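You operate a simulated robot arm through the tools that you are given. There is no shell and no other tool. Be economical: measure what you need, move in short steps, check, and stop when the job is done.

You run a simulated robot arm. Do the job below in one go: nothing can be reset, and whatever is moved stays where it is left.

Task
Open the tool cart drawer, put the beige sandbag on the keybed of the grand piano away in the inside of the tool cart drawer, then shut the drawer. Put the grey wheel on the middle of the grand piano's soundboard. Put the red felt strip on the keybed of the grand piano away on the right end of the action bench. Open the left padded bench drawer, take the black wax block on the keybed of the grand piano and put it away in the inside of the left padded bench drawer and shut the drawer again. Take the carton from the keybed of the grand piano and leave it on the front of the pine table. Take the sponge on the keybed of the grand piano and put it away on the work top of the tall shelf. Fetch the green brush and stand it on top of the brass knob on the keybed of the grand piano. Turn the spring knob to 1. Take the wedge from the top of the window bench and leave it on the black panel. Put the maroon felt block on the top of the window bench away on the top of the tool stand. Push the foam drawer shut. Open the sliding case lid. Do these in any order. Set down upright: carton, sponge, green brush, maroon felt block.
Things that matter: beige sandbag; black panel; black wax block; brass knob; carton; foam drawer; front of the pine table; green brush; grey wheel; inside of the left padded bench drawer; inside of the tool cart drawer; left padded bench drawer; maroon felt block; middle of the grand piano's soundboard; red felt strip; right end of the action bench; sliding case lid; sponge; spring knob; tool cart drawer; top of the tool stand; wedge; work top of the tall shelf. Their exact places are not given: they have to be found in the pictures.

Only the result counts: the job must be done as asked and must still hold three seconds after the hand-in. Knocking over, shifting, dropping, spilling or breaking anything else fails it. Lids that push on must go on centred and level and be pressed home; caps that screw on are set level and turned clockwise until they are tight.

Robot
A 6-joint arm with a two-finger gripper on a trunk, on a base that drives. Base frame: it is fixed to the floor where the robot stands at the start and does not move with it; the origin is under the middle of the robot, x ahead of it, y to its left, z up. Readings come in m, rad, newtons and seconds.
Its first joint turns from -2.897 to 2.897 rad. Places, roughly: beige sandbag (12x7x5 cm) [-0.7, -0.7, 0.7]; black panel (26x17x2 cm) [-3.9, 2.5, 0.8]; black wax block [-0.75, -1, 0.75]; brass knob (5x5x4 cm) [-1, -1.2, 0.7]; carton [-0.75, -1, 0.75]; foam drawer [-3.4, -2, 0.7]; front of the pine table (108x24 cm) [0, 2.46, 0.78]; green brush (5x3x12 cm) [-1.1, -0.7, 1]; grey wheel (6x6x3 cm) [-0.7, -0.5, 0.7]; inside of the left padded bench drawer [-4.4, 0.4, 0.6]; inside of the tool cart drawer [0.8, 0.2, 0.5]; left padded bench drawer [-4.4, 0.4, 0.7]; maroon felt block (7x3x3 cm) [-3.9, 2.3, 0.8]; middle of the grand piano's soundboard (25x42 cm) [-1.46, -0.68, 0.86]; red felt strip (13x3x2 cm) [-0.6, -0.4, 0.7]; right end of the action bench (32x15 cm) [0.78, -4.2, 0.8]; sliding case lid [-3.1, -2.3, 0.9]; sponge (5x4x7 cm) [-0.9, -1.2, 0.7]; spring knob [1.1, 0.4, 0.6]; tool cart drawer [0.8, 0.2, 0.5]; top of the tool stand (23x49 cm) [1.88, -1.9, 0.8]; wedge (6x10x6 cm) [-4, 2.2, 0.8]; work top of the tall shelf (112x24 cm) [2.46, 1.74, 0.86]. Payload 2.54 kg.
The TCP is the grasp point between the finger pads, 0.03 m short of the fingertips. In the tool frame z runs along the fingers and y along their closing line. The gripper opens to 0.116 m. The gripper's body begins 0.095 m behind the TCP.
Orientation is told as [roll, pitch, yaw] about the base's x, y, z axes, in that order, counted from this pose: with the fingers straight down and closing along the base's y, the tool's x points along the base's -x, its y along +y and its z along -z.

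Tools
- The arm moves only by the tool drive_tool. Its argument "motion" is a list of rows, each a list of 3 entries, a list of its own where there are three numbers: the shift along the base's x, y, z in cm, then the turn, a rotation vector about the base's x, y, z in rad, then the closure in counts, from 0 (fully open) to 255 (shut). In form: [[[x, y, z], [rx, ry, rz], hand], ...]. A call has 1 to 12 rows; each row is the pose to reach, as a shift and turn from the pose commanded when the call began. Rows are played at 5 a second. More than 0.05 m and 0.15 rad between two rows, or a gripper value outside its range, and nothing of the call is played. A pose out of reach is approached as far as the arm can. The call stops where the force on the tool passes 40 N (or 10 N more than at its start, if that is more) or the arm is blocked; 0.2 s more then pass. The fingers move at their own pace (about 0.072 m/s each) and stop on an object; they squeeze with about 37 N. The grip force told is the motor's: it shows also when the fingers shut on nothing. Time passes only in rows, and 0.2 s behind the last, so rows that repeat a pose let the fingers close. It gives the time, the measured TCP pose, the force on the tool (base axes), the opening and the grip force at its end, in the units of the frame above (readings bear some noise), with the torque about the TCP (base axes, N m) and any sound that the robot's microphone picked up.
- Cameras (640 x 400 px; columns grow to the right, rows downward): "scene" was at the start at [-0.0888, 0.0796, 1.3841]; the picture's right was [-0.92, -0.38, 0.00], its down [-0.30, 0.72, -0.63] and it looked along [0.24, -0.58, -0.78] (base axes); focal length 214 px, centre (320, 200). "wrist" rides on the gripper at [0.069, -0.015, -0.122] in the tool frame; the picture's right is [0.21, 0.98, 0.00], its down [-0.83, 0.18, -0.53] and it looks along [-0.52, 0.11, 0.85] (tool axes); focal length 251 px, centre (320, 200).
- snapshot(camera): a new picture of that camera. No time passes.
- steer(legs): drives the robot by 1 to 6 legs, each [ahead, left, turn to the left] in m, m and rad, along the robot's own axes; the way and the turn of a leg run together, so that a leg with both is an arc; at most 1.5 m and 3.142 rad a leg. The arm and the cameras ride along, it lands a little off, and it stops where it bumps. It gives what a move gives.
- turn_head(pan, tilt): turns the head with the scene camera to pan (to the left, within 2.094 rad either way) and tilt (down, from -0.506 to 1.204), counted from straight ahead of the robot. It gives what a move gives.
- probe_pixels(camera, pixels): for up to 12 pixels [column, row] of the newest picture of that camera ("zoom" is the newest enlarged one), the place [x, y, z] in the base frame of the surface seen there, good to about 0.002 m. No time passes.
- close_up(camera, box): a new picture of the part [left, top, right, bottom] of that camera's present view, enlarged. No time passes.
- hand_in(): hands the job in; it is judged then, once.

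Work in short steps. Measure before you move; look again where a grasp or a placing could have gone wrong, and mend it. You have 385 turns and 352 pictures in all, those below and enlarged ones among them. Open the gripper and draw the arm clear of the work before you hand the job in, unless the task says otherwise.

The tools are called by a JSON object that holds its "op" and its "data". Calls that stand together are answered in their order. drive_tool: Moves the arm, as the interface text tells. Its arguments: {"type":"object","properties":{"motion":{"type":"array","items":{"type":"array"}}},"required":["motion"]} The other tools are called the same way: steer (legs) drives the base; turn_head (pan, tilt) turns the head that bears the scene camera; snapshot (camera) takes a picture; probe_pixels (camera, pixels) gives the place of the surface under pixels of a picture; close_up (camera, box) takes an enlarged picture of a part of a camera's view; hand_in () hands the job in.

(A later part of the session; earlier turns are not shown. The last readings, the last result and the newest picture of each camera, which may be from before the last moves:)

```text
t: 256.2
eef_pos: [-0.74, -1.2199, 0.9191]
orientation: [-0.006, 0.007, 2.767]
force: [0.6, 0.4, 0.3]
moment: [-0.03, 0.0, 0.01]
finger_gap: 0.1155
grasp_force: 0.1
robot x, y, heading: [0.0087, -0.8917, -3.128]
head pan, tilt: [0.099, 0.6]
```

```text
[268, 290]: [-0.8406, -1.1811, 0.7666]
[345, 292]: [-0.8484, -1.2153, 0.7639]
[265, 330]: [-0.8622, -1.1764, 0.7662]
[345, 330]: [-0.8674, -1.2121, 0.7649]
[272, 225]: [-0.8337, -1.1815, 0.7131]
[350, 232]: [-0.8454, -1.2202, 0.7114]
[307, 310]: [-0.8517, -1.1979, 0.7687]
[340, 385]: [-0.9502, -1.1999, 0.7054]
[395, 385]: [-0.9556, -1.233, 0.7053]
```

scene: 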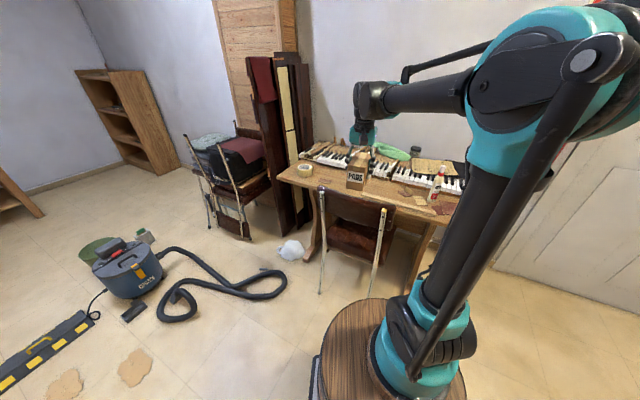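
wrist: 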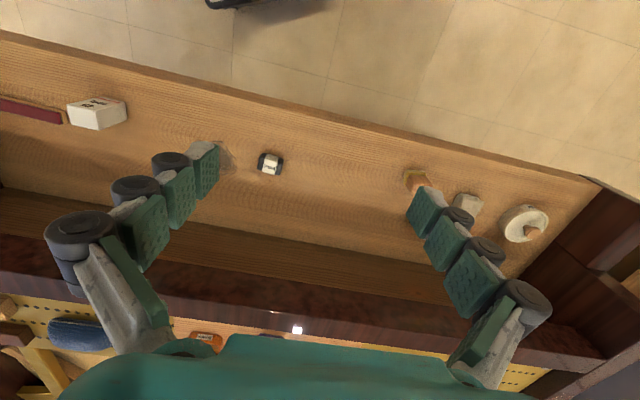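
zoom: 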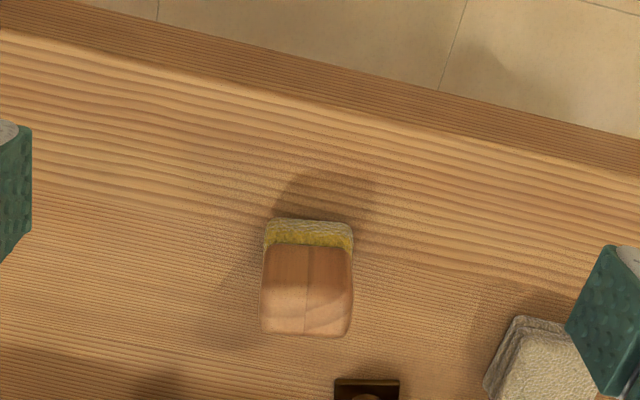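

Sponge centre (-0.853,-1.197). Turn +0.14, gap 8 cm, descend to 0.74 and grip.

{"op": "drive_tool", "data": {"motion": [[[-4, 0.8, 0], [0, 0, 0.07], 80], [[-8, 1.6, 0], [0, 0, 0.14], 80], [[-11.3, 2.3, -1], [0, 0, 0.14], 80], [[-11.3, 2.3, -5.5], [0, 0, 0.14], 80], [[-11.3, 2.3, -10], [0, 0, 0.14], 80], [[-11.3, 2.3, -14.5], [0, 0, 0.14], 80], [[-11.3, 2.3, -17.9], [0, 0, 0.14], 80], [[-11.3, 2.3, -17.9], [0, 0, 0.14], 255], [[-11.3, 2.3, -17.9], [0, 0, 0.14], 255], [[-11.3, 2.3, -17.9], [0, 0, 0.14], 255], [[-11.3, 2.3, -17.9], [0, 0, 0.14], 255]]}}

{"op": "snapshot", "data": {"camera": "wrist"}}

```text
t: 258.6
eef_pos: [-0.8525, -1.1977, 0.7401]
orientation: [-0.007, 0.006, 2.91]
force: [-0.2, -0.9, 0.7]
moment: [0.03, -0.02, 0.01]
finger_gap: 0.0448
grasp_force: 37.6
robot x, y, heading: [0.0078, -0.8915, -3.124]
head pan, tilt: [0.099, 0.6]
```

```text
260 pictures are left
```

wrist: 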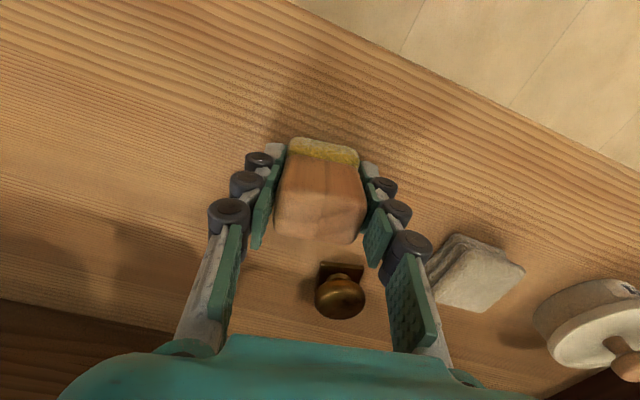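

Gripped (4.5 cm). Lift slowly, retract.

{"op": "drive_tool", "data": {"motion": [[[0, 0, 1.5], [0, 0, 0], 255], [[0, 0, 4], [0, 0, 0], 255], [[0, 0, 7], [0, 0, 0], 255], [[0, 0, 11], [0, 0, 0], 255], [[0, 0, 15], [0, 0, 0], 255], [[0, 0, 19], [0, 0, 0], 255], [[0, 0, 23], [0, 0, 0], 255], [[2, 2, 27], [0, 0, 0], 255], [[5, 5, 29], [0, 0, 0], 255], [[8, 8, 30], [0, 0, 0], 255], [[11, 11, 31], [0, 0, 0], 255], [[14, 14, 32], [0, 0, 0], 255]]}}

```text
t: 261.2
eef_pos: [-0.7116, -1.0568, 1.0596]
orientation: [-0.006, 0.008, 2.909]
force: [0.0, 0.1, -0.8]
moment: [-0.02, -0.03, -0.03]
finger_gap: 0.0445
grasp_force: 37.1
robot x, y, heading: [0.0105, -0.8912, -3.129]
head pan, tilt: [0.099, 0.6]
```

Sponge held. Drive north, then turn toward the tall shelf and look.

{"op": "steer", "data": {"legs": [[-0.16, -0.05, 0], [0, 0, -1.571], [1.2, 0.2, 0], [0.8, 0, 0], [0, 0, -1.0]]}}

{"op": "turn_head", "data": {"pan": 0.2, "tilt": 0.5}}

{"op": "snapshot", "data": {"camera": "scene"}}

```text
t: 278.8
eef_pos: [0.4724, 1.6882, 1.0615]
orientation: [-0.006, 0.008, 0.324]
force: [-0.1, 0.3, -0.5]
moment: [-0.01, -0.01, -0.02]
finger_gap: 0.0445
grasp_force: 37.0
robot x, y, heading: [-0.0546, 1.1689, 0.572]
head pan, tilt: [0.099, 0.6]
```

```text
t: 279.4
eef_pos: [0.4731, 1.6878, 1.06]
orientation: [-0.005, 0.009, 0.324]
force: [0.1, 0.3, -0.3]
moment: [0.0, 0.03, 0.0]
finger_gap: 0.0446
grasp_force: 37.2
robot x, y, heading: [-0.0528, 1.1654, 0.575]
head pan, tilt: [0.201, 0.499]
```

```text
259 pictures are left
```

scene: 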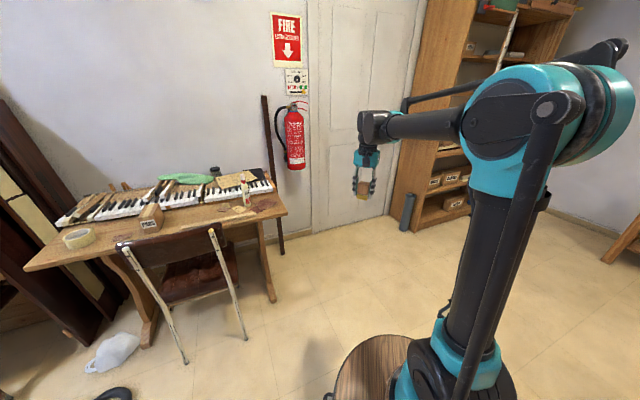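

{"op": "steer", "data": {"legs": [[0, 0, -0.57], [0.95, 0.0, 0]]}}

{"op": "turn_head", "data": {"pan": 0.45, "tilt": 0.3}}

{"op": "snapshot", "data": {"camera": "scene"}}

```text
t: 286.0
eef_pos: [1.6162, 1.321, 1.06]
orientation: [-0.005, 0.007, -0.249]
force: [0.4, 0.4, -0.3]
moment: [0.02, 0.0, 0.0]
finger_gap: 0.0443
grasp_force: 36.7
robot x, y, heading: [0.8919, 1.1682, 0.005]
head pan, tilt: [0.201, 0.499]
```

```text
t: 286.7
eef_pos: [1.6164, 1.3201, 1.0602]
orientation: [-0.007, 0.007, -0.248]
force: [-0.6, 1.0, -0.7]
moment: [-0.01, -0.01, -0.01]
finger_gap: 0.0447
grasp_force: 37.0
robot x, y, heading: [0.8925, 1.1677, -0.006]
head pan, tilt: [0.45, 0.3]
```

```text
258 pictures are left
```

scene: 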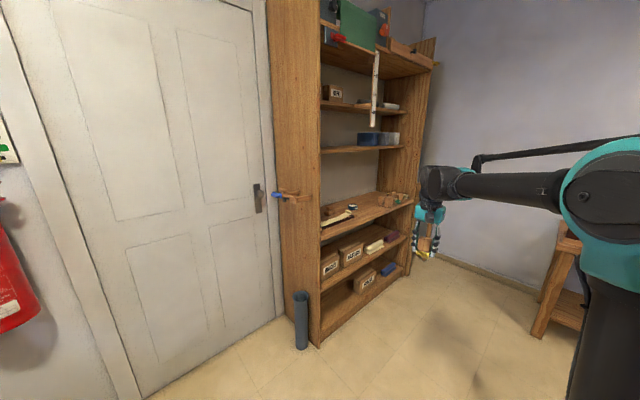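

{"op": "close_up", "data": {"camera": "scene", "box": [300, 120, 440, 250]}}

{"op": "probe_pixels", "data": {"camera": "zoom", "pixels": [[120, 530], [100, 480], [300, 440], [200, 435], [460, 370], [250, 400], [350, 390], [120, 150], [440, 130], [100, 160]]}}

```text
3.08 times, centred on (370, 185) of scene
```

zoom: 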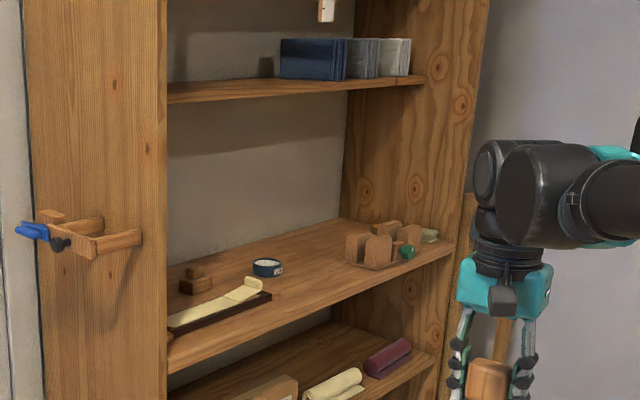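

```text
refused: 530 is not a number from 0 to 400
```

{"op": "probe_pixels", "data": {"camera": "zoom", "pixels": [[310, 290], [330, 265], [330, 240], [200, 345], [430, 255], [300, 95], [170, 100], [420, 82], [345, 265], [310, 245], [270, 262], [250, 285]]}}

```text
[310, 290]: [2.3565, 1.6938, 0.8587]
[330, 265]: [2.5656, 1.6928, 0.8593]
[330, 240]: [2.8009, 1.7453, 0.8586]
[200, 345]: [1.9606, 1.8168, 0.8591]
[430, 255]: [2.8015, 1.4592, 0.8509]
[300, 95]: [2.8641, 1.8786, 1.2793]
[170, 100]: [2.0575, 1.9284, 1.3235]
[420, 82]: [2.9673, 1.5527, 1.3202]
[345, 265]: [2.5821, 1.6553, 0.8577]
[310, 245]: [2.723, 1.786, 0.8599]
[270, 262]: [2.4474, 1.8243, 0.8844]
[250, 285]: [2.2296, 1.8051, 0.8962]
```

Worktop front edge runs (1.96,1.82)→(2.80,1.46). Target spot ≈(2.43,1.69). Check the stand at the right before driving ahead.

{"op": "probe_pixels", "data": {"camera": "scene", "pixels": [[540, 330], [575, 245], [590, 320], [300, 345], [440, 262]]}}

{"op": "steer", "data": {"legs": [[0.65, 0.05, 0]]}}

{"op": "snapshot", "data": {"camera": "scene"}}

```text
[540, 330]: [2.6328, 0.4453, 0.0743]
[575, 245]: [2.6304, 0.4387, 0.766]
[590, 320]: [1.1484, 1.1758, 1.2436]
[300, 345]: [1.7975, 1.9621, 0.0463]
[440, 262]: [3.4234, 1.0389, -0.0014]
```

```text
t: 290.4
eef_pos: [2.2679, 1.3702, 1.0601]
orientation: [-0.006, 0.006, -0.25]
force: [-0.7, 1.0, -0.6]
moment: [0.0, 0.0, 0.02]
finger_gap: 0.0445
grasp_force: 37.0
robot x, y, heading: [1.5413, 1.2147, -0.001]
head pan, tilt: [0.45, 0.3]
```

```text
256 pictures are left
```

scene: 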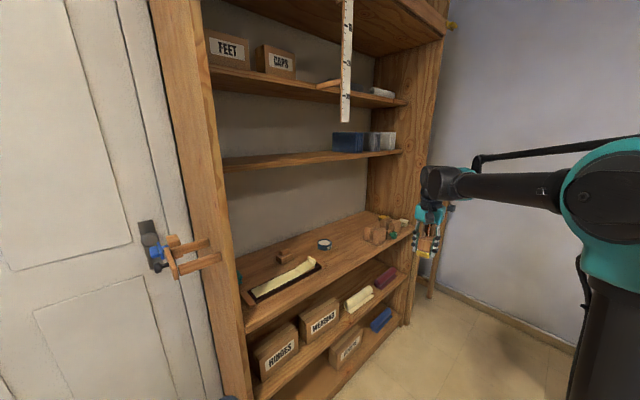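

{"op": "probe_pixels", "data": {"camera": "scene", "pixels": [[345, 115], [345, 60], [350, 265], [365, 260], [330, 285], [320, 162], [400, 150], [300, 295], [372, 238], [345, 250]]}}

```text
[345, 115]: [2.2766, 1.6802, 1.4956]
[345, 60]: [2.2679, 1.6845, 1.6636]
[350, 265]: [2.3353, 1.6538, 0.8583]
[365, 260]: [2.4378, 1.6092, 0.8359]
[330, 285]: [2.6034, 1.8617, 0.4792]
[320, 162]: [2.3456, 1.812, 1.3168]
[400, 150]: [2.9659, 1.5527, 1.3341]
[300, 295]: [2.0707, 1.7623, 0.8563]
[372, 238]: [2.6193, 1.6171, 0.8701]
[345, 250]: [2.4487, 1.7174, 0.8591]
```

Target (2.47,1.665), away from the hanging ruler at (2.28,1.68). Move over, then lower.

{"op": "drive_tool", "data": {"motion": [[[2.5, 3.7, 0], [0, 0, 0], 255], [[5, 7.4, 0], [0, 0, 0], 255], [[7.6, 11, 0], [0, 0, 0], 255], [[10.1, 14.7, 0], [0, 0, 0], 255], [[12.6, 18.4, 0], [0, 0, 0], 255], [[15.1, 22.1, 0], [0, 0, 0], 255], [[17.7, 25.8, 0], [0, 0, 0], 255], [[20.2, 29.5, 0], [0, 0, 0], 255], [[20.2, 29.5, -4], [0, 0, 0], 255], [[20.2, 29.5, -8], [0, 0, 0], 255], [[20.2, 29.5, -11], [0, 0, 0], 255]]}}

{"op": "snapshot", "data": {"camera": "scene"}}

{"op": "snapshot", "data": {"camera": "wrist"}}

```text
t: 292.8
eef_pos: [2.467, 1.666, 0.9498]
orientation: [-0.005, 0.007, -0.25]
force: [0.3, -0.2, 0.3]
moment: [0.04, -0.03, 0.02]
finger_gap: 0.0446
grasp_force: 37.1
out of reach, approached as far as the arm can: row 8
robot x, y, heading: [1.5404, 1.22, 0.003]
head pan, tilt: [0.45, 0.3]
```

```text
255 pictures are left
```

scene: 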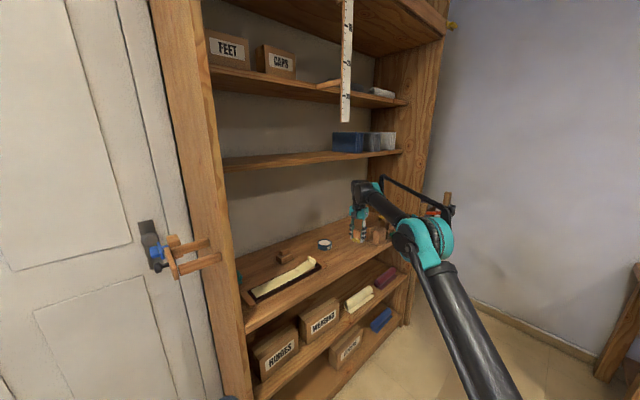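

```text
254 pictures are left
```

wrist: 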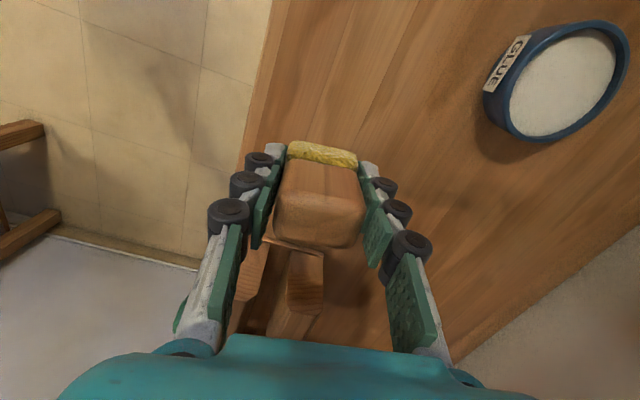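

The rack blocks appear just beyond the sponge; probe the distance.

{"op": "probe_pixels", "data": {"camera": "wrist", "pixels": [[255, 255], [300, 258], [320, 255], [290, 240], [370, 270], [265, 160], [500, 120]]}}

```text
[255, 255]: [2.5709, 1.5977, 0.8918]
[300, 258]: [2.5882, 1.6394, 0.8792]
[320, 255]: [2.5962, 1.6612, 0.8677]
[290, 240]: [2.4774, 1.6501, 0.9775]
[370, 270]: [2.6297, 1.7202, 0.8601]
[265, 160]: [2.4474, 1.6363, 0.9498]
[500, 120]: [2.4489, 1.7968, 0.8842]
```

7 cm clear. Lower to the board, release and rise.

{"op": "drive_tool", "data": {"motion": [[[0, 0, -2.5], [0, 0, 0], 255], [[0, 0, -4.5], [0, 0, 0], 255], [[0, 0, -5], [0, 0, 0], 255], [[0, 0, -5], [0, 0, 0], 200], [[0, 0, -5], [0, 0, 0], 100], [[0, 0, -5], [0, 0, 0], 100], [[0, 0, -1], [0, 0, 0], 100], [[0, 0, 4], [0, 0, 0], 100], [[0, 0, 9], [0, 0, 0], 100], [[-3, -4, 11], [0, 0, 0], 100], [[-6, -8, 11], [0, 0, 0], 100]]}}

{"op": "snapshot", "data": {"camera": "wrist"}}

```text
refused: row 10 steps farther than a row can; nothing moved
```

```text
253 pictures are left
```

wrist: 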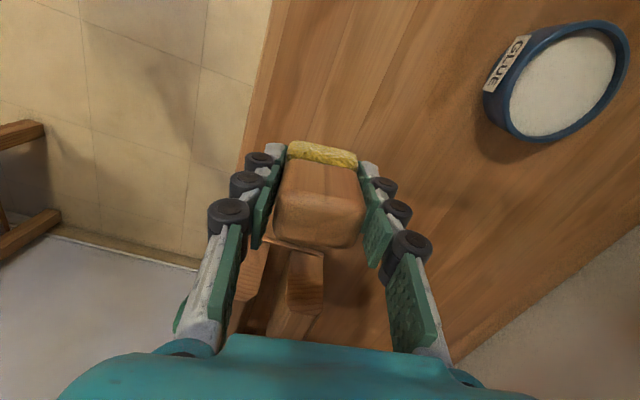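

{"op": "drive_tool", "data": {"motion": [[[0, 0, -2.5], [0, 0, 0], 255], [[0, 0, -4.5], [0, 0, 0], 255], [[0, 0, -5], [0, 0, 0], 255], [[0, 0, -5], [0, 0, 0], 200], [[0, 0, -5], [0, 0, 0], 100], [[0, 0, -5], [0, 0, 0], 100], [[0, 0, -1], [0, 0, 0], 100], [[0, 0, 3.5], [0, 0, 0], 100], [[0, 0, 8], [0, 0, 0], 100], [[-2.5, -3.5, 10], [0, 0, 0], 100], [[-5, -7, 11], [0, 0, 0], 100]]}}

{"op": "snapshot", "data": {"camera": "wrist"}}

```text
t: 295.2
eef_pos: [2.4191, 1.5963, 1.0602]
orientation: [-0.005, 0.008, -0.248]
force: [-0.1, 0.3, 0.4]
moment: [-0.04, 0.07, 0.03]
finger_gap: 0.0704
grasp_force: 0.0
robot x, y, heading: [1.5402, 1.217, -0.0]
head pan, tilt: [0.45, 0.3]
```

```text
252 pictures are left
```

wrist: 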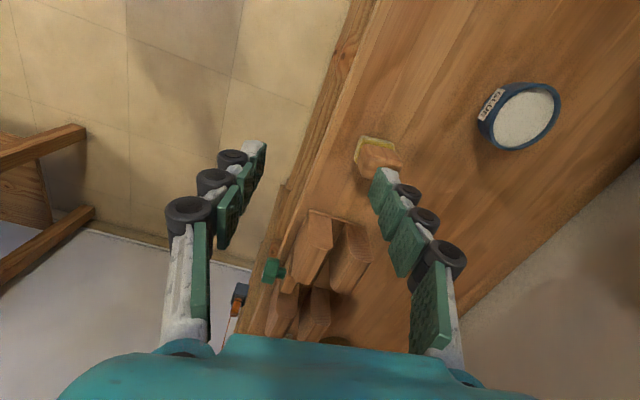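

Sponge stands on the work top. Retract and return to the keybed for the red felt strip.

{"op": "drive_tool", "data": {"motion": [[[-2.5, -3.5, 0.5], [0, 0, 0], 0], [[-5, -7, 1], [0, 0, 0], 0], [[-7.5, -10.5, 1.5], [0, 0, 0], 0], [[-10, -14, 2], [0, 0, 0], 0], [[-13, -17.5, 3], [0, 0, 0], 0], [[-16, -21, 4], [0, 0, 0], 0], [[-19, -24.5, 4], [0, 0, 0], 0]]}}

{"op": "steer", "data": {"legs": [[-1.45, 0, 0], [0, 0, -1.571], [1.45, 0, 0], [0.45, 0.2, 0], [0, 0, -1.571]]}}

```text
t: 296.8
eef_pos: [2.2303, 1.3504, 1.1005]
orientation: [-0.005, 0.006, -0.248]
force: [0.1, 0.3, -1.5]
moment: [-0.01, 0.05, 0.02]
finger_gap: 0.116
grasp_force: 0.2
robot x, y, heading: [1.542, 1.2201, 0.003]
head pan, tilt: [0.45, 0.3]
```

```text
t: 321.0
eef_pos: [-0.3918, -0.8149, 1.0998]
orientation: [-0.005, 0.008, 2.9]
force: [0.0, -0.4, 0.8]
moment: [0.02, 0.01, -0.01]
finger_gap: 0.1158
grasp_force: 0.0
robot x, y, heading: [0.2957, -0.6792, -3.131]
head pan, tilt: [0.45, 0.3]
```

{"op": "steer", "data": {"legs": [[0.18, 0, 0]]}}

{"op": "drive_tool", "data": {"motion": [[[0, 4.5, -1], [0, 0, 0], 0], [[0, 9, -2], [0, 0, 0], 0], [[1, 13.5, -3], [0, 0, 0], 0], [[2, 18, -4], [0, 0, 0], 0], [[3, 22, -6], [0, 0, 0], 0], [[4, 26, -8], [0, 0, 0], 0], [[5, 30, -10], [0, 0, 0], 0], [[6, 33, -13], [0, 0, 0], 0], [[7, 35, -16], [0, 0, 0], 0]]}}

{"op": "snapshot", "data": {"camera": "wrist"}}

```text
t: 322.5
eef_pos: [-0.5724, -0.8167, 1.1008]
orientation: [-0.005, 0.008, 2.9]
force: [-0.5, -0.1, 0.4]
moment: [0.01, 0.03, 0.02]
finger_gap: 0.116
grasp_force: 0.0
robot x, y, heading: [0.1111, -0.6768, -3.131]
head pan, tilt: [0.45, 0.3]
```

```text
t: 324.5
eef_pos: [-0.5028, -0.4661, 0.9412]
orientation: [-0.004, 0.007, 2.902]
force: [0.4, -0.8, -0.2]
moment: [0.01, 0.0, 0.03]
finger_gap: 0.1157
grasp_force: 0.1
robot x, y, heading: [0.1146, -0.6769, -3.142]
head pan, tilt: [0.45, 0.3]
```

```text
251 pictures are left
```

wrist: 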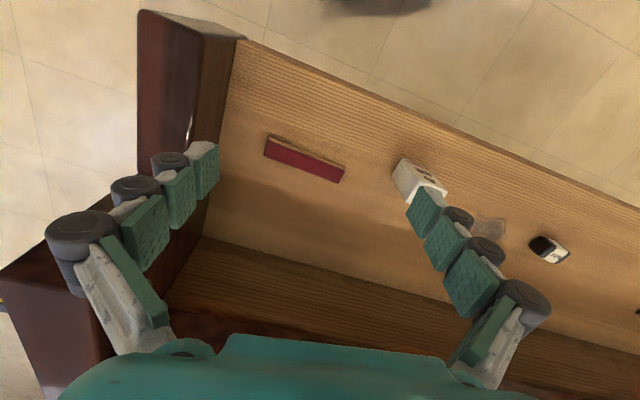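

{"op": "probe_pixels", "data": {"camera": "wrist", "pixels": [[268, 147], [340, 173], [303, 160], [303, 155], [300, 168], [200, 200], [395, 175], [312, 156]]}}

{"op": "close_up", "data": {"camera": "wrist", "box": [240, 110, 370, 200]}}

```text
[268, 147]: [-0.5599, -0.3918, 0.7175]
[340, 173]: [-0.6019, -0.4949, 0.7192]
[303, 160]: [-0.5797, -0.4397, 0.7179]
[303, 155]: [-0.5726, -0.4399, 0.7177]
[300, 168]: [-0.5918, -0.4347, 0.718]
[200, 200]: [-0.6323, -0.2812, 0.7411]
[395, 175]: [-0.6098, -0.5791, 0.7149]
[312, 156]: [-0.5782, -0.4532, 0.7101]
```

```text
4.44 times, centred on (305, 155) of wrist
```

zoom: 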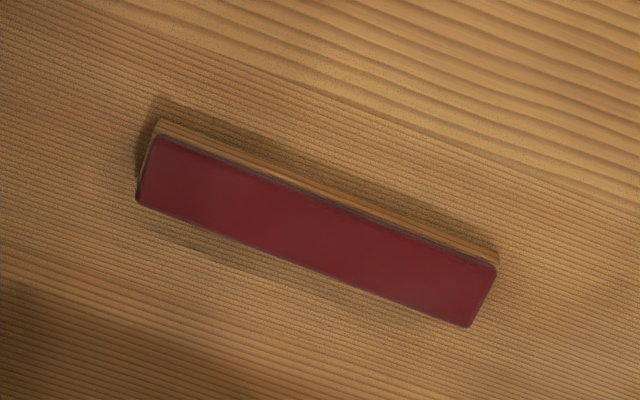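

Strip centre (-0.583,-0.442), long axis toward (-0.38,-0.93). Rotate +1.42, descend to 0.732 and grip.

{"op": "drive_tool", "data": {"motion": [[[-1, 0.3, 0], [0, 0, 0.142], 80], [[-2, 0.6, 0], [0, 0, 0.284], 80], [[-3, 0.9, 0], [0, 0, 0.426], 80], [[-4, 1.2, 0], [0, 0, 0.568], 80], [[-5, 1.5, 0], [0, 0, 0.71], 80], [[-6, 1.8, 0], [0, 0, 0.852], 80], [[-7, 2.1, -2], [0, 0, 0.994], 80], [[-8, 2.4, -4], [0, 0, 1.136], 80], [[-8, 2.4, -7], [0, 0, 1.278], 80], [[-8, 2.4, -11], [0, 0, 1.42], 80], [[-8, 2.4, -15], [0, 0, 1.42], 80]]}}

{"op": "snapshot", "data": {"camera": "wrist"}}

```text
t: 326.9
eef_pos: [-0.5833, -0.4431, 0.7909]
orientation: [-0.006, 0.008, -1.961]
force: [1.3, 0.3, -0.8]
moment: [0.02, 0.02, 0.0]
finger_gap: 0.0794
grasp_force: 0.2
robot x, y, heading: [0.1149, -0.6751, -3.137]
head pan, tilt: [0.45, 0.3]
```

```text
249 pictures are left
```

wrist: 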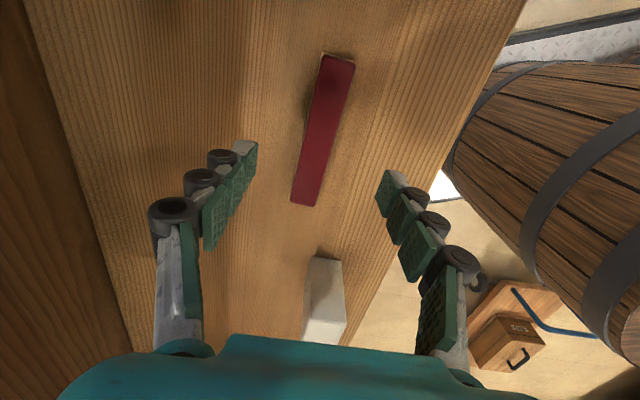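

Aligned. Descend and close.

{"op": "drive_tool", "data": {"motion": [[[0, 0, -3], [0, 0, 0], 80], [[0, 0, -5.9], [0, 0, 0], 80], [[0, 0, -5.9], [0, 0, 0], 255], [[0, 0, -5.9], [0, 0, 0], 255], [[0, 0, -5.9], [0, 0, 0], 255], [[0, 0, -5.9], [0, 0, 0], 255], [[0, 0, -5], [0, 0, 0], 255], [[0, 0, -3], [0, 0, 0], 255], [[0, 0, -1], [0, 0, 0], 255], [[0, 0, 2], [0, 0, 0], 255], [[0, 0, 5], [0, 0, 0], 255]]}}

{"op": "snapshot", "data": {"camera": "wrist"}}

```text
t: 329.3
eef_pos: [-0.5837, -0.4419, 0.8419]
orientation: [-0.004, 0.007, -1.964]
force: [-0.2, -0.3, -0.5]
moment: [-0.03, -0.02, 0.01]
finger_gap: 0.0245
grasp_force: 37.0
robot x, y, heading: [0.1154, -0.6795, -3.137]
head pan, tilt: [0.45, 0.3]
```

```text
248 pictures are left
```

wrist: 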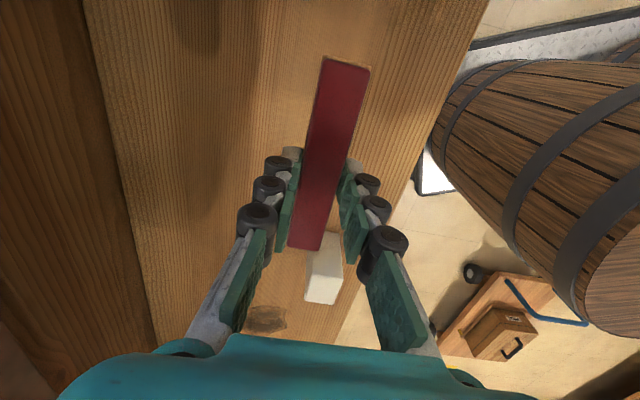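

Strip held. Raise, retract, then drive south past the dolly toward the action bench.

{"op": "drive_tool", "data": {"motion": [[[0, 0, 4], [0, 0, 0], 255], [[0, 0, 8], [0, 0, 0], 255], [[0, 0, 12], [0, 0, 0], 255], [[1, 0, 16], [0, 0, 0], 255], [[3, -2, 20], [0, 0, 0], 255], [[6, -4, 23], [0, 0, 0], 255], [[9, -6, 23], [0, 0, 0], 255], [[12, -8, 23], [0, 0, 0], 255]]}}

{"op": "steer", "data": {"legs": [[-0.75, 0.05, 0], [0, 0, 1.571], [0.9, 0, 0]]}}

{"op": "turn_head", "data": {"pan": 0.0, "tilt": 0.5}}

{"op": "snapshot", "data": {"camera": "scene"}}

```text
t: 331.1
eef_pos: [-0.4619, -0.5219, 1.0706]
orientation: [-0.005, 0.008, -1.963]
force: [0.1, 1.4, -0.9]
moment: [0.01, 0.03, -0.02]
finger_gap: 0.0242
grasp_force: 37.6
robot x, y, heading: [0.1142, -0.6822, -3.134]
head pan, tilt: [0.45, 0.3]
```

```text
t: 343.3
eef_pos: [0.7129, -2.1924, 1.0716]
orientation: [-0.005, 0.007, -0.395]
force: [0.8, -0.1, -0.8]
moment: [0.0, 0.03, -0.03]
finger_gap: 0.0242
grasp_force: 37.2
robot x, y, heading: [0.871, -1.6137, -1.567]
head pan, tilt: [0.45, 0.3]
```

```text
t: 344.2
eef_pos: [0.7139, -2.1937, 1.0709]
orientation: [-0.006, 0.006, -0.395]
force: [-1.0, 0.1, 0.1]
moment: [-0.04, 0.0, -0.01]
finger_gap: 0.0243
grasp_force: 37.2
robot x, y, heading: [0.8702, -1.616, -1.562]
head pan, tilt: [0.0, 0.499]
```

```text
247 pictures are left
```

scene: 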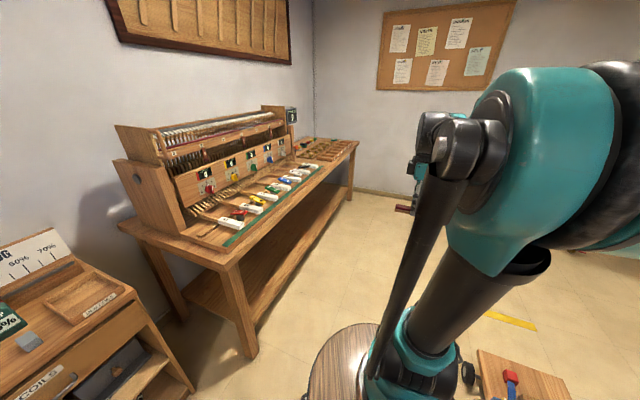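

{"op": "close_up", "data": {"camera": "scene", "box": [230, 110, 380, 210]}}

{"op": "probe_pixels", "data": {"camera": "scene", "pixels": [[232, 262], [125, 225], [357, 143], [325, 148], [335, 142], [320, 158], [300, 140], [340, 155], [330, 150], [255, 352], [350, 195], [312, 165]]}}

```text
4.00 times, centred on (305, 160) of scene
```

zoom: 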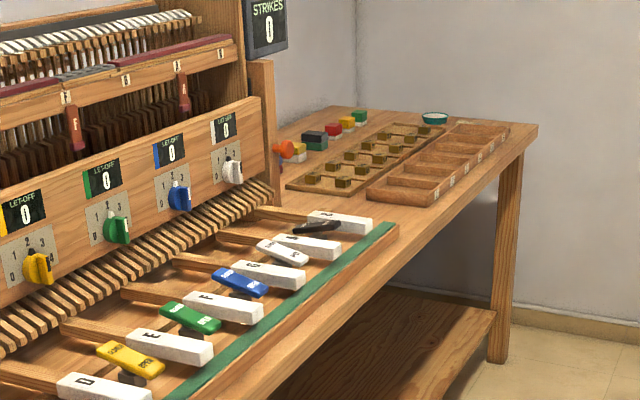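

```text
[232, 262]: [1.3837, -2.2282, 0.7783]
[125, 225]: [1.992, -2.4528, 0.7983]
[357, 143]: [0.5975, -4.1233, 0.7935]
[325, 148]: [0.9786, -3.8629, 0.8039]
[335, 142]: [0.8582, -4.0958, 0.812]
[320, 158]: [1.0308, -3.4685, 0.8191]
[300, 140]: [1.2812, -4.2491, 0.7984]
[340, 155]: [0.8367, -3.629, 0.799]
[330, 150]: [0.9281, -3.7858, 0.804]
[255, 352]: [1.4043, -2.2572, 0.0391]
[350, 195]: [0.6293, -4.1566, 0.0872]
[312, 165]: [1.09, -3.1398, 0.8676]
```

The right end is the far end of the bench. Drive to about (0.45,-3.25) west of it.

{"op": "steer", "data": {"legs": [[1.2, -0.22, 0], [0.43, -0.2, 0]]}}

{"op": "turn_head", "data": {"pan": 0.3, "tilt": 0.7}}

{"op": "snapshot", "data": {"camera": "scene"}}

{"op": "snapshot", "data": {"camera": "wrist"}}

```text
t: 352.8
eef_pos: [0.2928, -3.8231, 1.0695]
orientation: [-0.005, 0.007, -0.402]
force: [-0.4, 0.2, 0.0]
moment: [0.01, 0.01, -0.03]
finger_gap: 0.0245
grasp_force: 37.3
robot x, y, heading: [0.4512, -3.2448, -1.57]
head pan, tilt: [0.0, 0.499]
```

```text
t: 353.6
eef_pos: [0.2914, -3.8239, 1.0702]
orientation: [-0.006, 0.007, -0.402]
force: [0.0, -0.2, -1.2]
moment: [0.02, -0.03, -0.03]
finger_gap: 0.0245
grasp_force: 37.1
robot x, y, heading: [0.4512, -3.2499, -1.577]
head pan, tilt: [0.3, 0.7]
```

```text
245 pictures are left
```

scene: 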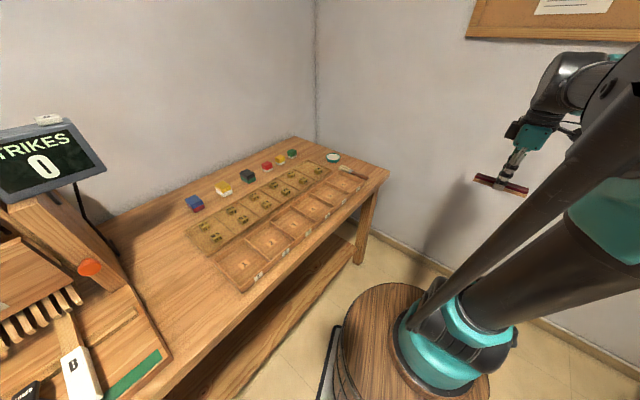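

```text
244 pictures are left
```

wrist: 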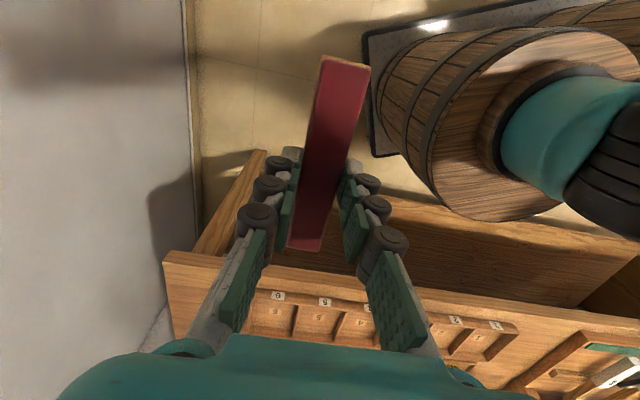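

{"op": "close_up", "data": {"camera": "scene", "box": [240, 120, 400, 220]}}

{"op": "probe_pixels", "data": {"camera": "zoom", "pixels": [[590, 220], [230, 70], [480, 215], [460, 175], [400, 150], [370, 150], [320, 130], [540, 215], [500, 180], [300, 110], [440, 200], [420, 170]]}}

```text
4.00 times, centred on (320, 170) of scene
```

zoom: 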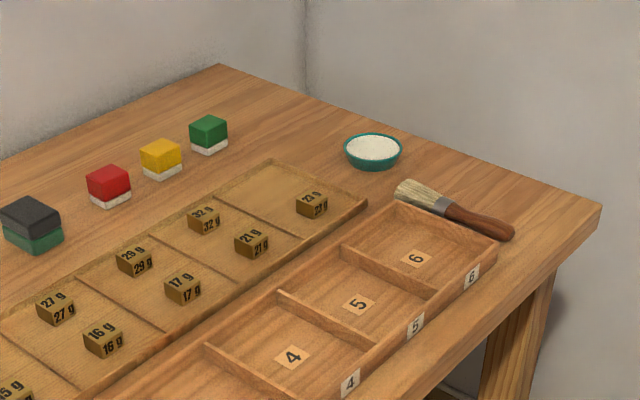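

```text
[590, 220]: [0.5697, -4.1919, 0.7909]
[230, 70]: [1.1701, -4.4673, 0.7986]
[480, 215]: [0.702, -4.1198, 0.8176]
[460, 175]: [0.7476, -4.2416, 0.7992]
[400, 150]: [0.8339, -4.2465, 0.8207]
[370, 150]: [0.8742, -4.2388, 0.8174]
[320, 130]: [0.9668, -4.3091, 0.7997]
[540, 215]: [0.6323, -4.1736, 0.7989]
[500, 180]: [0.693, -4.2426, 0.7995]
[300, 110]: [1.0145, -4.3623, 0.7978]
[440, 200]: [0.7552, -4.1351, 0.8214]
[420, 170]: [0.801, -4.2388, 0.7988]
```

{"op": "probe_pixels", "data": {"camera": "zoom", "pixels": [[400, 186], [420, 190], [440, 202], [470, 212], [505, 232], [450, 195], [480, 210], [400, 163], [360, 168], [470, 162], [430, 145], [545, 190]]}}

```text
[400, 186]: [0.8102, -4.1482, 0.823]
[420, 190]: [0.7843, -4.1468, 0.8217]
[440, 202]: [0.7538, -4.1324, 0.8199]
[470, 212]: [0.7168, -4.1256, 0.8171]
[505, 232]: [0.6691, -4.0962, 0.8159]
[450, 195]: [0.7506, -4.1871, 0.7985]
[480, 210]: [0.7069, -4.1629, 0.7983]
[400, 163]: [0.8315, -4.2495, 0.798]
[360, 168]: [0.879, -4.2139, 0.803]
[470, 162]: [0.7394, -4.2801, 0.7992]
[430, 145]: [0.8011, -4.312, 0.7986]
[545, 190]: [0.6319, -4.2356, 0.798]
```

Free band found between the brush and the end edge; target (0.715,-4.215) with the strip already parallel to the edge. Move across.

{"op": "drive_tool", "data": {"motion": [[[3.5, -3.2, 0], [0, 0, 0], 255], [[7.1, -6.5, 0], [0, 0, 0], 255], [[10.6, -9.8, 0], [0, 0, 0], 255], [[14.1, -13, 0], [0, 0, 0], 255], [[17.7, -16.3, 0], [0, 0, 0], 255], [[21.2, -19.5, 0], [0, 0, 0], 255], [[24.7, -22.8, 0], [0, 0, 0], 255], [[28.3, -26.1, 0], [0, 0, 0], 255], [[31.8, -29.3, 0], [0, 0, 0], 255], [[35.3, -32.6, 0], [0, 0, 0], 255], [[38.9, -35.8, 0], [0, 0, 0], 255], [[42.4, -39.1, 0], [0, 0, 0], 255]]}}

{"op": "drive_tool", "data": {"motion": [[[0, 0, -4.5], [0, 0, 0], 255], [[0, 0, -9], [0, 0, 0], 255], [[0, 0, -13.5], [0, 0, 0], 255], [[0, 0, -17], [0, 0, 0], 255]]}}

{"op": "snapshot", "data": {"camera": "wrist"}}

```text
t: 356.2
eef_pos: [0.714, -4.2147, 1.0726]
orientation: [-0.004, 0.007, -0.402]
force: [-0.8, 1.3, 1.6]
moment: [-0.08, -0.04, 0.02]
finger_gap: 0.0243
grasp_force: 36.9
robot x, y, heading: [0.4538, -3.2463, -1.576]
head pan, tilt: [0.3, 0.7]
```

```text
t: 357.2
eef_pos: [0.715, -4.2148, 0.8992]
orientation: [-0.005, 0.007, -0.402]
force: [-0.2, -0.8, -0.7]
moment: [-0.04, -0.02, -0.01]
finger_gap: 0.0242
grasp_force: 37.4
robot x, y, heading: [0.455, -3.2515, -1.58]
head pan, tilt: [0.3, 0.7]
```

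```text
242 pictures are left
```

wrist: 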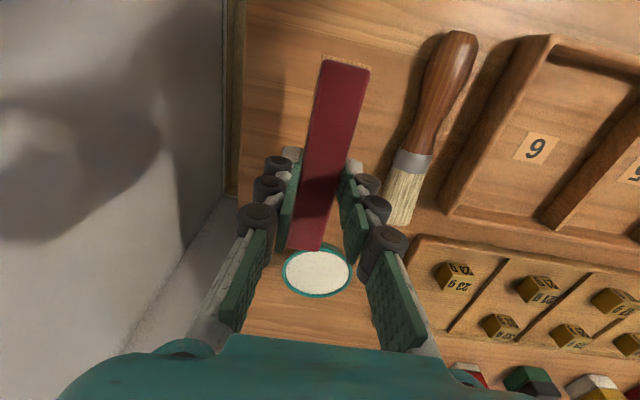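

Check clearance to the bowl and the brush bristles.

{"op": "probe_pixels", "data": {"camera": "wrist", "pixels": [[335, 248], [350, 262], [290, 258], [305, 247], [390, 215], [400, 185]]}}

```text
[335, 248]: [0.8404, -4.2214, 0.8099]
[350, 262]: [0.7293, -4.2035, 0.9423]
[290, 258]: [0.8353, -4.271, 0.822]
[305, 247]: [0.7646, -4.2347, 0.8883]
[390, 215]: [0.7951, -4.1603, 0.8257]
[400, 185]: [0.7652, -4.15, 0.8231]
```

Clear. Lower to the bench, open a little, rise.

{"op": "drive_tool", "data": {"motion": [[[0, 0, -3], [0, 0, 0], 255], [[0, 0, -5.5], [0, 0, 0], 255], [[0, 0, -6.7], [0, 0, 0], 255], [[0, 0, -6.7], [0, 0, 0], 180], [[0, 0, -6.7], [0, 0, 0], 150], [[0, 0, -6.7], [0, 0, 0], 150], [[0, 0, -3], [0, 0, 0], 150], [[0, 0, 1.5], [0, 0, 0], 150], [[0, 0, 6], [0, 0, 0], 150], [[0, 0, 10.5], [0, 0, 0], 150], [[0, 0, 15], [0, 0, 0], 150]]}}

{"op": "snapshot", "data": {"camera": "wrist"}}

```text
t: 359.6
eef_pos: [0.7144, -4.2148, 1.0496]
orientation: [-0.004, 0.007, -0.401]
force: [-0.1, -0.4, -0.5]
moment: [0.04, 0.03, 0.04]
finger_gap: 0.0478
grasp_force: 0.1
robot x, y, heading: [0.4544, -3.2475, -1.574]
head pan, tilt: [0.3, 0.7]
```

```text
241 pictures are left
```

wrist: 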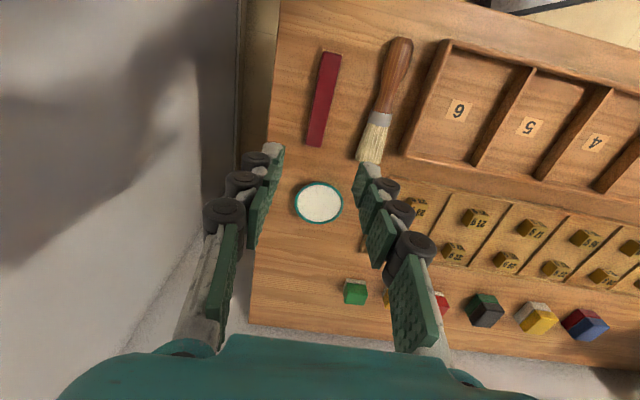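

Strip placed. Retract the arm and look west for the way to the foam-drawer bench.

{"op": "drive_tool", "data": {"motion": [[[-3.5, 3.2, 1], [0, 0, 0], 0], [[-7, 6.4, 2], [0, 0, 0], 0], [[-10.5, 9.6, 3], [0, 0, 0], 0], [[-14, 12.8, 4], [0, 0, 0], 0], [[-17.5, 16, 5], [0, 0, 0], 0], [[-21, 19.2, 5], [0, 0, 0], 0], [[-24.5, 22.4, 5], [0, 0, 0], 0], [[-26, 26, 5], [0, 0, 0], 0]]}}

{"op": "steer", "data": {"legs": [[-0.5, 0, 0], [0, 0, -1.2]]}}

{"op": "turn_head", "data": {"pan": 0.0, "tilt": 0.45}}

{"op": "snapshot", "data": {"camera": "scene"}}

```text
t: 361.4
eef_pos: [0.4553, -3.9537, 1.0995]
orientation: [-0.006, 0.007, -0.402]
force: [0.0, -1.2, -0.5]
moment: [0.03, 0.02, -0.04]
finger_gap: 0.1161
grasp_force: 0.1
robot x, y, heading: [0.4529, -3.2509, -1.57]
head pan, tilt: [0.3, 0.7]
```

```text
t: 367.3
eef_pos: [-0.2023, -3.0066, 1.0989]
orientation: [-0.005, 0.007, -1.603]
force: [0.2, 0.2, -0.9]
moment: [0.0, 0.02, -0.01]
finger_gap: 0.1159
grasp_force: 0.0
robot x, y, heading: [0.4539, -2.7486, -2.774]
head pan, tilt: [0.3, 0.7]
```

```text
t: 368.1
eef_pos: [-0.2007, -3.0069, 1.0997]
orientation: [-0.004, 0.007, -1.604]
force: [0.2, -0.4, 0.3]
moment: [0.0, -0.01, -0.02]
finger_gap: 0.1162
grasp_force: 0.1
robot x, y, heading: [0.4546, -2.7454, -2.772]
head pan, tilt: [0.0, 0.45]
```

```text
240 pictures are left
```

scene: 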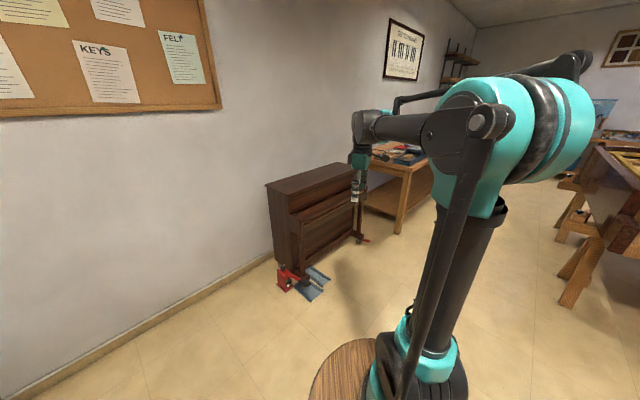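

{"op": "probe_pixels", "data": {"camera": "scene", "pixels": [[285, 290], [330, 275], [370, 240], [397, 230], [415, 165], [560, 305], [572, 232], [345, 175], [300, 300], [440, 200], [555, 180]]}}

```text
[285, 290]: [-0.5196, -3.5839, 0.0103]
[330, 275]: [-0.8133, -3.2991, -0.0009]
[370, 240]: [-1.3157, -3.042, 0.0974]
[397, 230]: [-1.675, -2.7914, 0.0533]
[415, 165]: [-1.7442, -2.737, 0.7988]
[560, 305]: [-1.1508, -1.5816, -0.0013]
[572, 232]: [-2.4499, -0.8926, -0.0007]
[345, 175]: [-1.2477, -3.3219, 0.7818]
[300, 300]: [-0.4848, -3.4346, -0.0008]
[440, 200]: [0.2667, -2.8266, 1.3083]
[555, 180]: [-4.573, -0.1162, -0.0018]
```

Corridor along the bench is ~1.28 m wide. Drive to (-0.6,-2.7), align with the bench direction, advance.

{"op": "steer", "data": {"legs": [[0.96, -0.42, 0], [0, 0, -0.806], [0.95, -0.05, 0]]}}

{"op": "turn_head", "data": {"pan": 0.2, "tilt": 0.4}}

{"op": "snapshot", "data": {"camera": "scene"}}

```text
t: 380.2
eef_pos: [-2.0823, -1.9722, 1.1001]
orientation: [-0.005, 0.006, -2.4]
force: [0.1, 0.0, 0.0]
moment: [0.0, -0.02, 0.01]
finger_gap: 0.1159
grasp_force: 0.0
robot x, y, heading: [-1.4393, -2.2615, 2.712]
head pan, tilt: [0.0, 0.45]
```

```text
t: 381.0
eef_pos: [-2.083, -1.9735, 1.0993]
orientation: [-0.005, 0.007, -2.402]
force: [-0.3, 0.1, 0.0]
moment: [0.01, 0.01, -0.03]
finger_gap: 0.1163
grasp_force: 0.1
robot x, y, heading: [-1.4397, -2.2641, 2.708]
head pan, tilt: [0.201, 0.4]
```

```text
239 pictures are left
```

scene: 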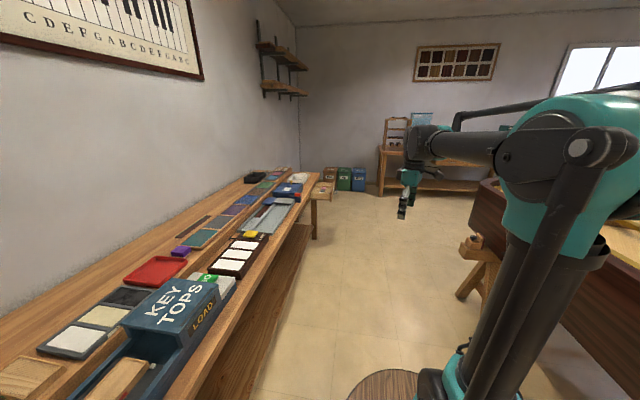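

{"op": "steer", "data": {"legs": [[0.75, -0.05, 0]]}}

{"op": "snapshot", "data": {"camera": "scene"}}

{"op": "close_up", "data": {"camera": "scene", "box": [180, 150, 400, 300]}}

```text
t: 385.0
eef_pos: [-2.7449, -1.6109, 1.1]
orientation: [-0.004, 0.008, -2.404]
force: [-0.6, -0.2, 0.8]
moment: [0.0, 0.0, 0.01]
finger_gap: 0.1159
grasp_force: 0.2
robot x, y, heading: [-2.0993, -1.9011, 2.71]
head pan, tilt: [0.201, 0.4]
```

```text
238 pictures are left
```

scene: 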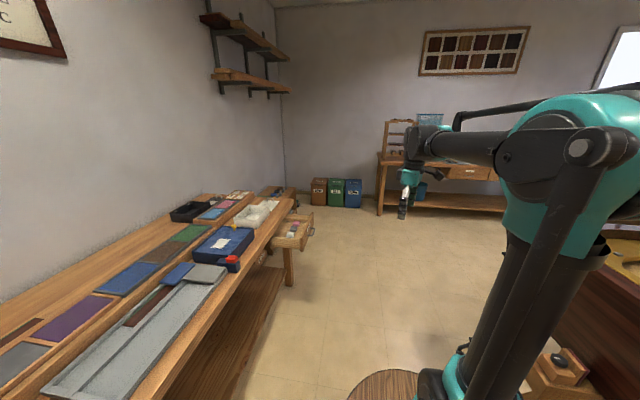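

```text
2.67 times, centred on (290, 225) of scene
```

zoom: 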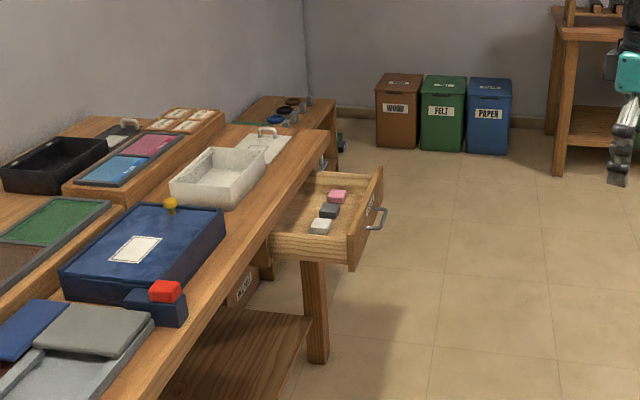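

{"op": "probe_pixels", "data": {"camera": "zoom", "pixels": [[140, 245], [170, 205], [165, 292], [95, 330], [60, 370], [220, 210], [205, 235], [65, 270], [215, 170], [375, 215], [365, 260], [340, 180]]}}

{"op": "close_up", "data": {"camera": "scene", "box": [180, 200, 300, 290]}}

```text
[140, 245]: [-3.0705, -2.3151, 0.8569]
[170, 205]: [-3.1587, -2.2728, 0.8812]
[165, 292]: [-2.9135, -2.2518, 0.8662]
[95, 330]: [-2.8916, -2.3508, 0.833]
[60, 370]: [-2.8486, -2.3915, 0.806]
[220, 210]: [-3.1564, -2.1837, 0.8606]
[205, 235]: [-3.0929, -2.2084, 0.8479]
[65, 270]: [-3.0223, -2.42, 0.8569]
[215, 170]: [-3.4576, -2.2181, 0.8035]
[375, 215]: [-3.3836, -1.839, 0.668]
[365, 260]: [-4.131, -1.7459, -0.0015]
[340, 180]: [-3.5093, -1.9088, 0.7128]
```

```text
4.44 times, centred on (240, 245) of scene
```

zoom: 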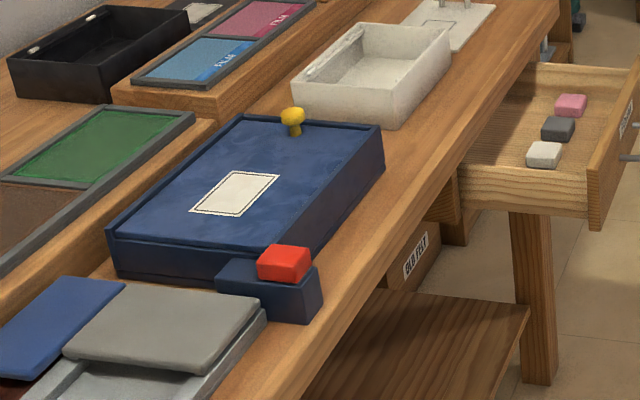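

The blue case with the yellow knob is at (-3.07,-2.31). Move 0.38 m ahead and view from the wrist.

{"op": "steer", "data": {"legs": [[0.38, 0, 0]]}}

{"op": "snapshot", "data": {"camera": "scene"}}

```text
t: 387.4
eef_pos: [-3.0899, -1.4528, 1.0991]
orientation: [-0.004, 0.006, -2.402]
force: [-0.1, 0.4, -0.4]
moment: [0.02, 0.01, 0.04]
finger_gap: 0.1159
grasp_force: 0.0
robot x, y, heading: [-2.4466, -1.7407, 2.705]
head pan, tilt: [0.201, 0.4]
```

```text
235 pictures are left
```

scene: 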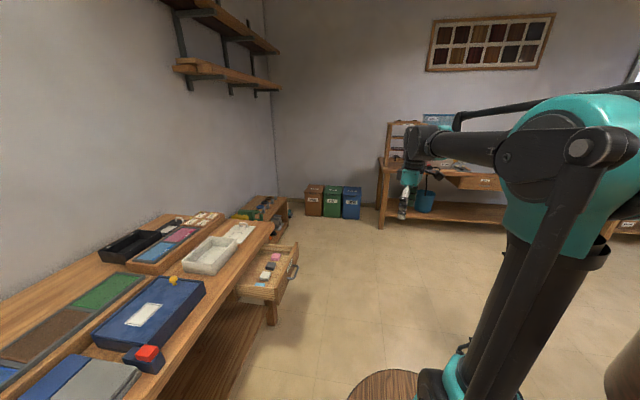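

I zoom on the foam drawer to measure its handle.

{"op": "close_up", "data": {"camera": "scene", "box": [220, 215, 320, 295]}}

```text
5.00 times, centred on (270, 255) of scene
```

zoom: 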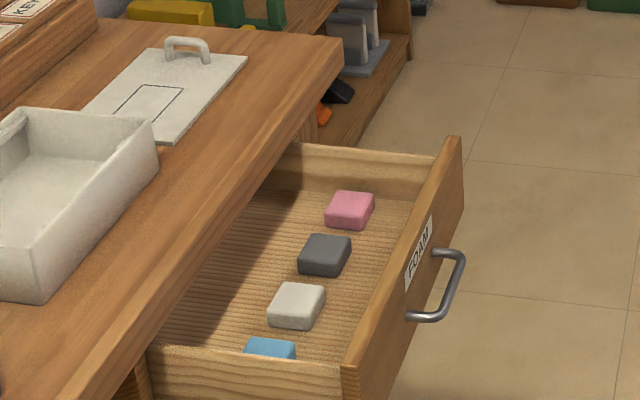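

{"op": "probe_pixels", "data": {"camera": "zoom", "pixels": [[460, 275], [450, 300], [458, 258], [435, 252], [412, 317], [450, 145], [345, 370], [400, 255], [440, 220], [340, 50], [250, 200], [360, 360]]}}

```text
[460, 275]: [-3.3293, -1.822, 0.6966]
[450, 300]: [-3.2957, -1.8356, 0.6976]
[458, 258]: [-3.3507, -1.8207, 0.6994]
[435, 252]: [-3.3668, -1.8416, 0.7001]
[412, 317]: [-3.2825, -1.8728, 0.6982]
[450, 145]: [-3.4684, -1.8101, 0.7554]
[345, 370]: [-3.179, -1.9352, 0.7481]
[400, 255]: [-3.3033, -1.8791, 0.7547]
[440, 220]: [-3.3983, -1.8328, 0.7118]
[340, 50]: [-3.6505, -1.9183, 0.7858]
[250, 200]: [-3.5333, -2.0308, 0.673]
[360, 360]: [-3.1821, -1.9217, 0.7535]
```

Handle bar centre ≈(-3.322,-1.826,0.698); outward normal (0.397,0.918); drawer is out ~18 cm. Bring the closed fingers outside the bar.

{"op": "drive_tool", "data": {"motion": [[[-2.5, -3.9, -1], [0, 0, 0.06], 100], [[-5, -7.8, -2], [0, 0, 0.12], 200], [[-7.5, -11.7, -3], [0, 0, 0.18], 255], [[-10, -15.6, -4], [0, 0, 0.24], 255], [[-12.5, -19.5, -6], [0, 0, 0.3], 255], [[-15, -23.4, -8], [0, 0, 0.36], 255], [[-17.5, -27.3, -10], [0, 0, 0.423], 255], [[-20.2, -31, -12], [0, 0, 0.423], 255], [[-20.6, -31.4, -16.5], [0, 0, 0.423], 255], [[-20.6, -31.4, -21], [0, 0, 0.423], 255], [[-20.6, -31.4, -25.5], [0, 0, 0.423], 255], [[-20.6, -31.4, -30], [0, 0, 0.423], 255]]}}

{"op": "snapshot", "data": {"camera": "wrist"}}

```text
refused: row 5 steps farther than a row can; nothing moved
```

```text
233 pictures are left
```

wrist: 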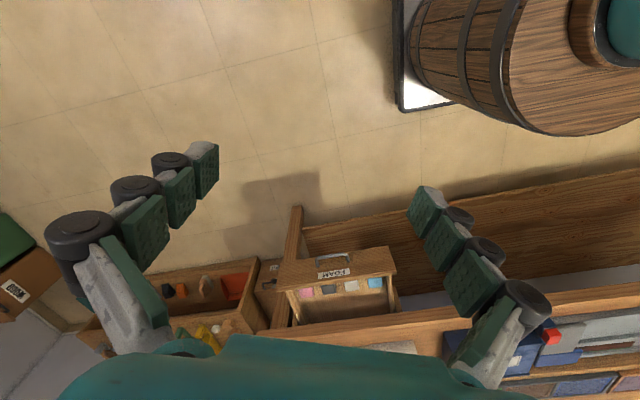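

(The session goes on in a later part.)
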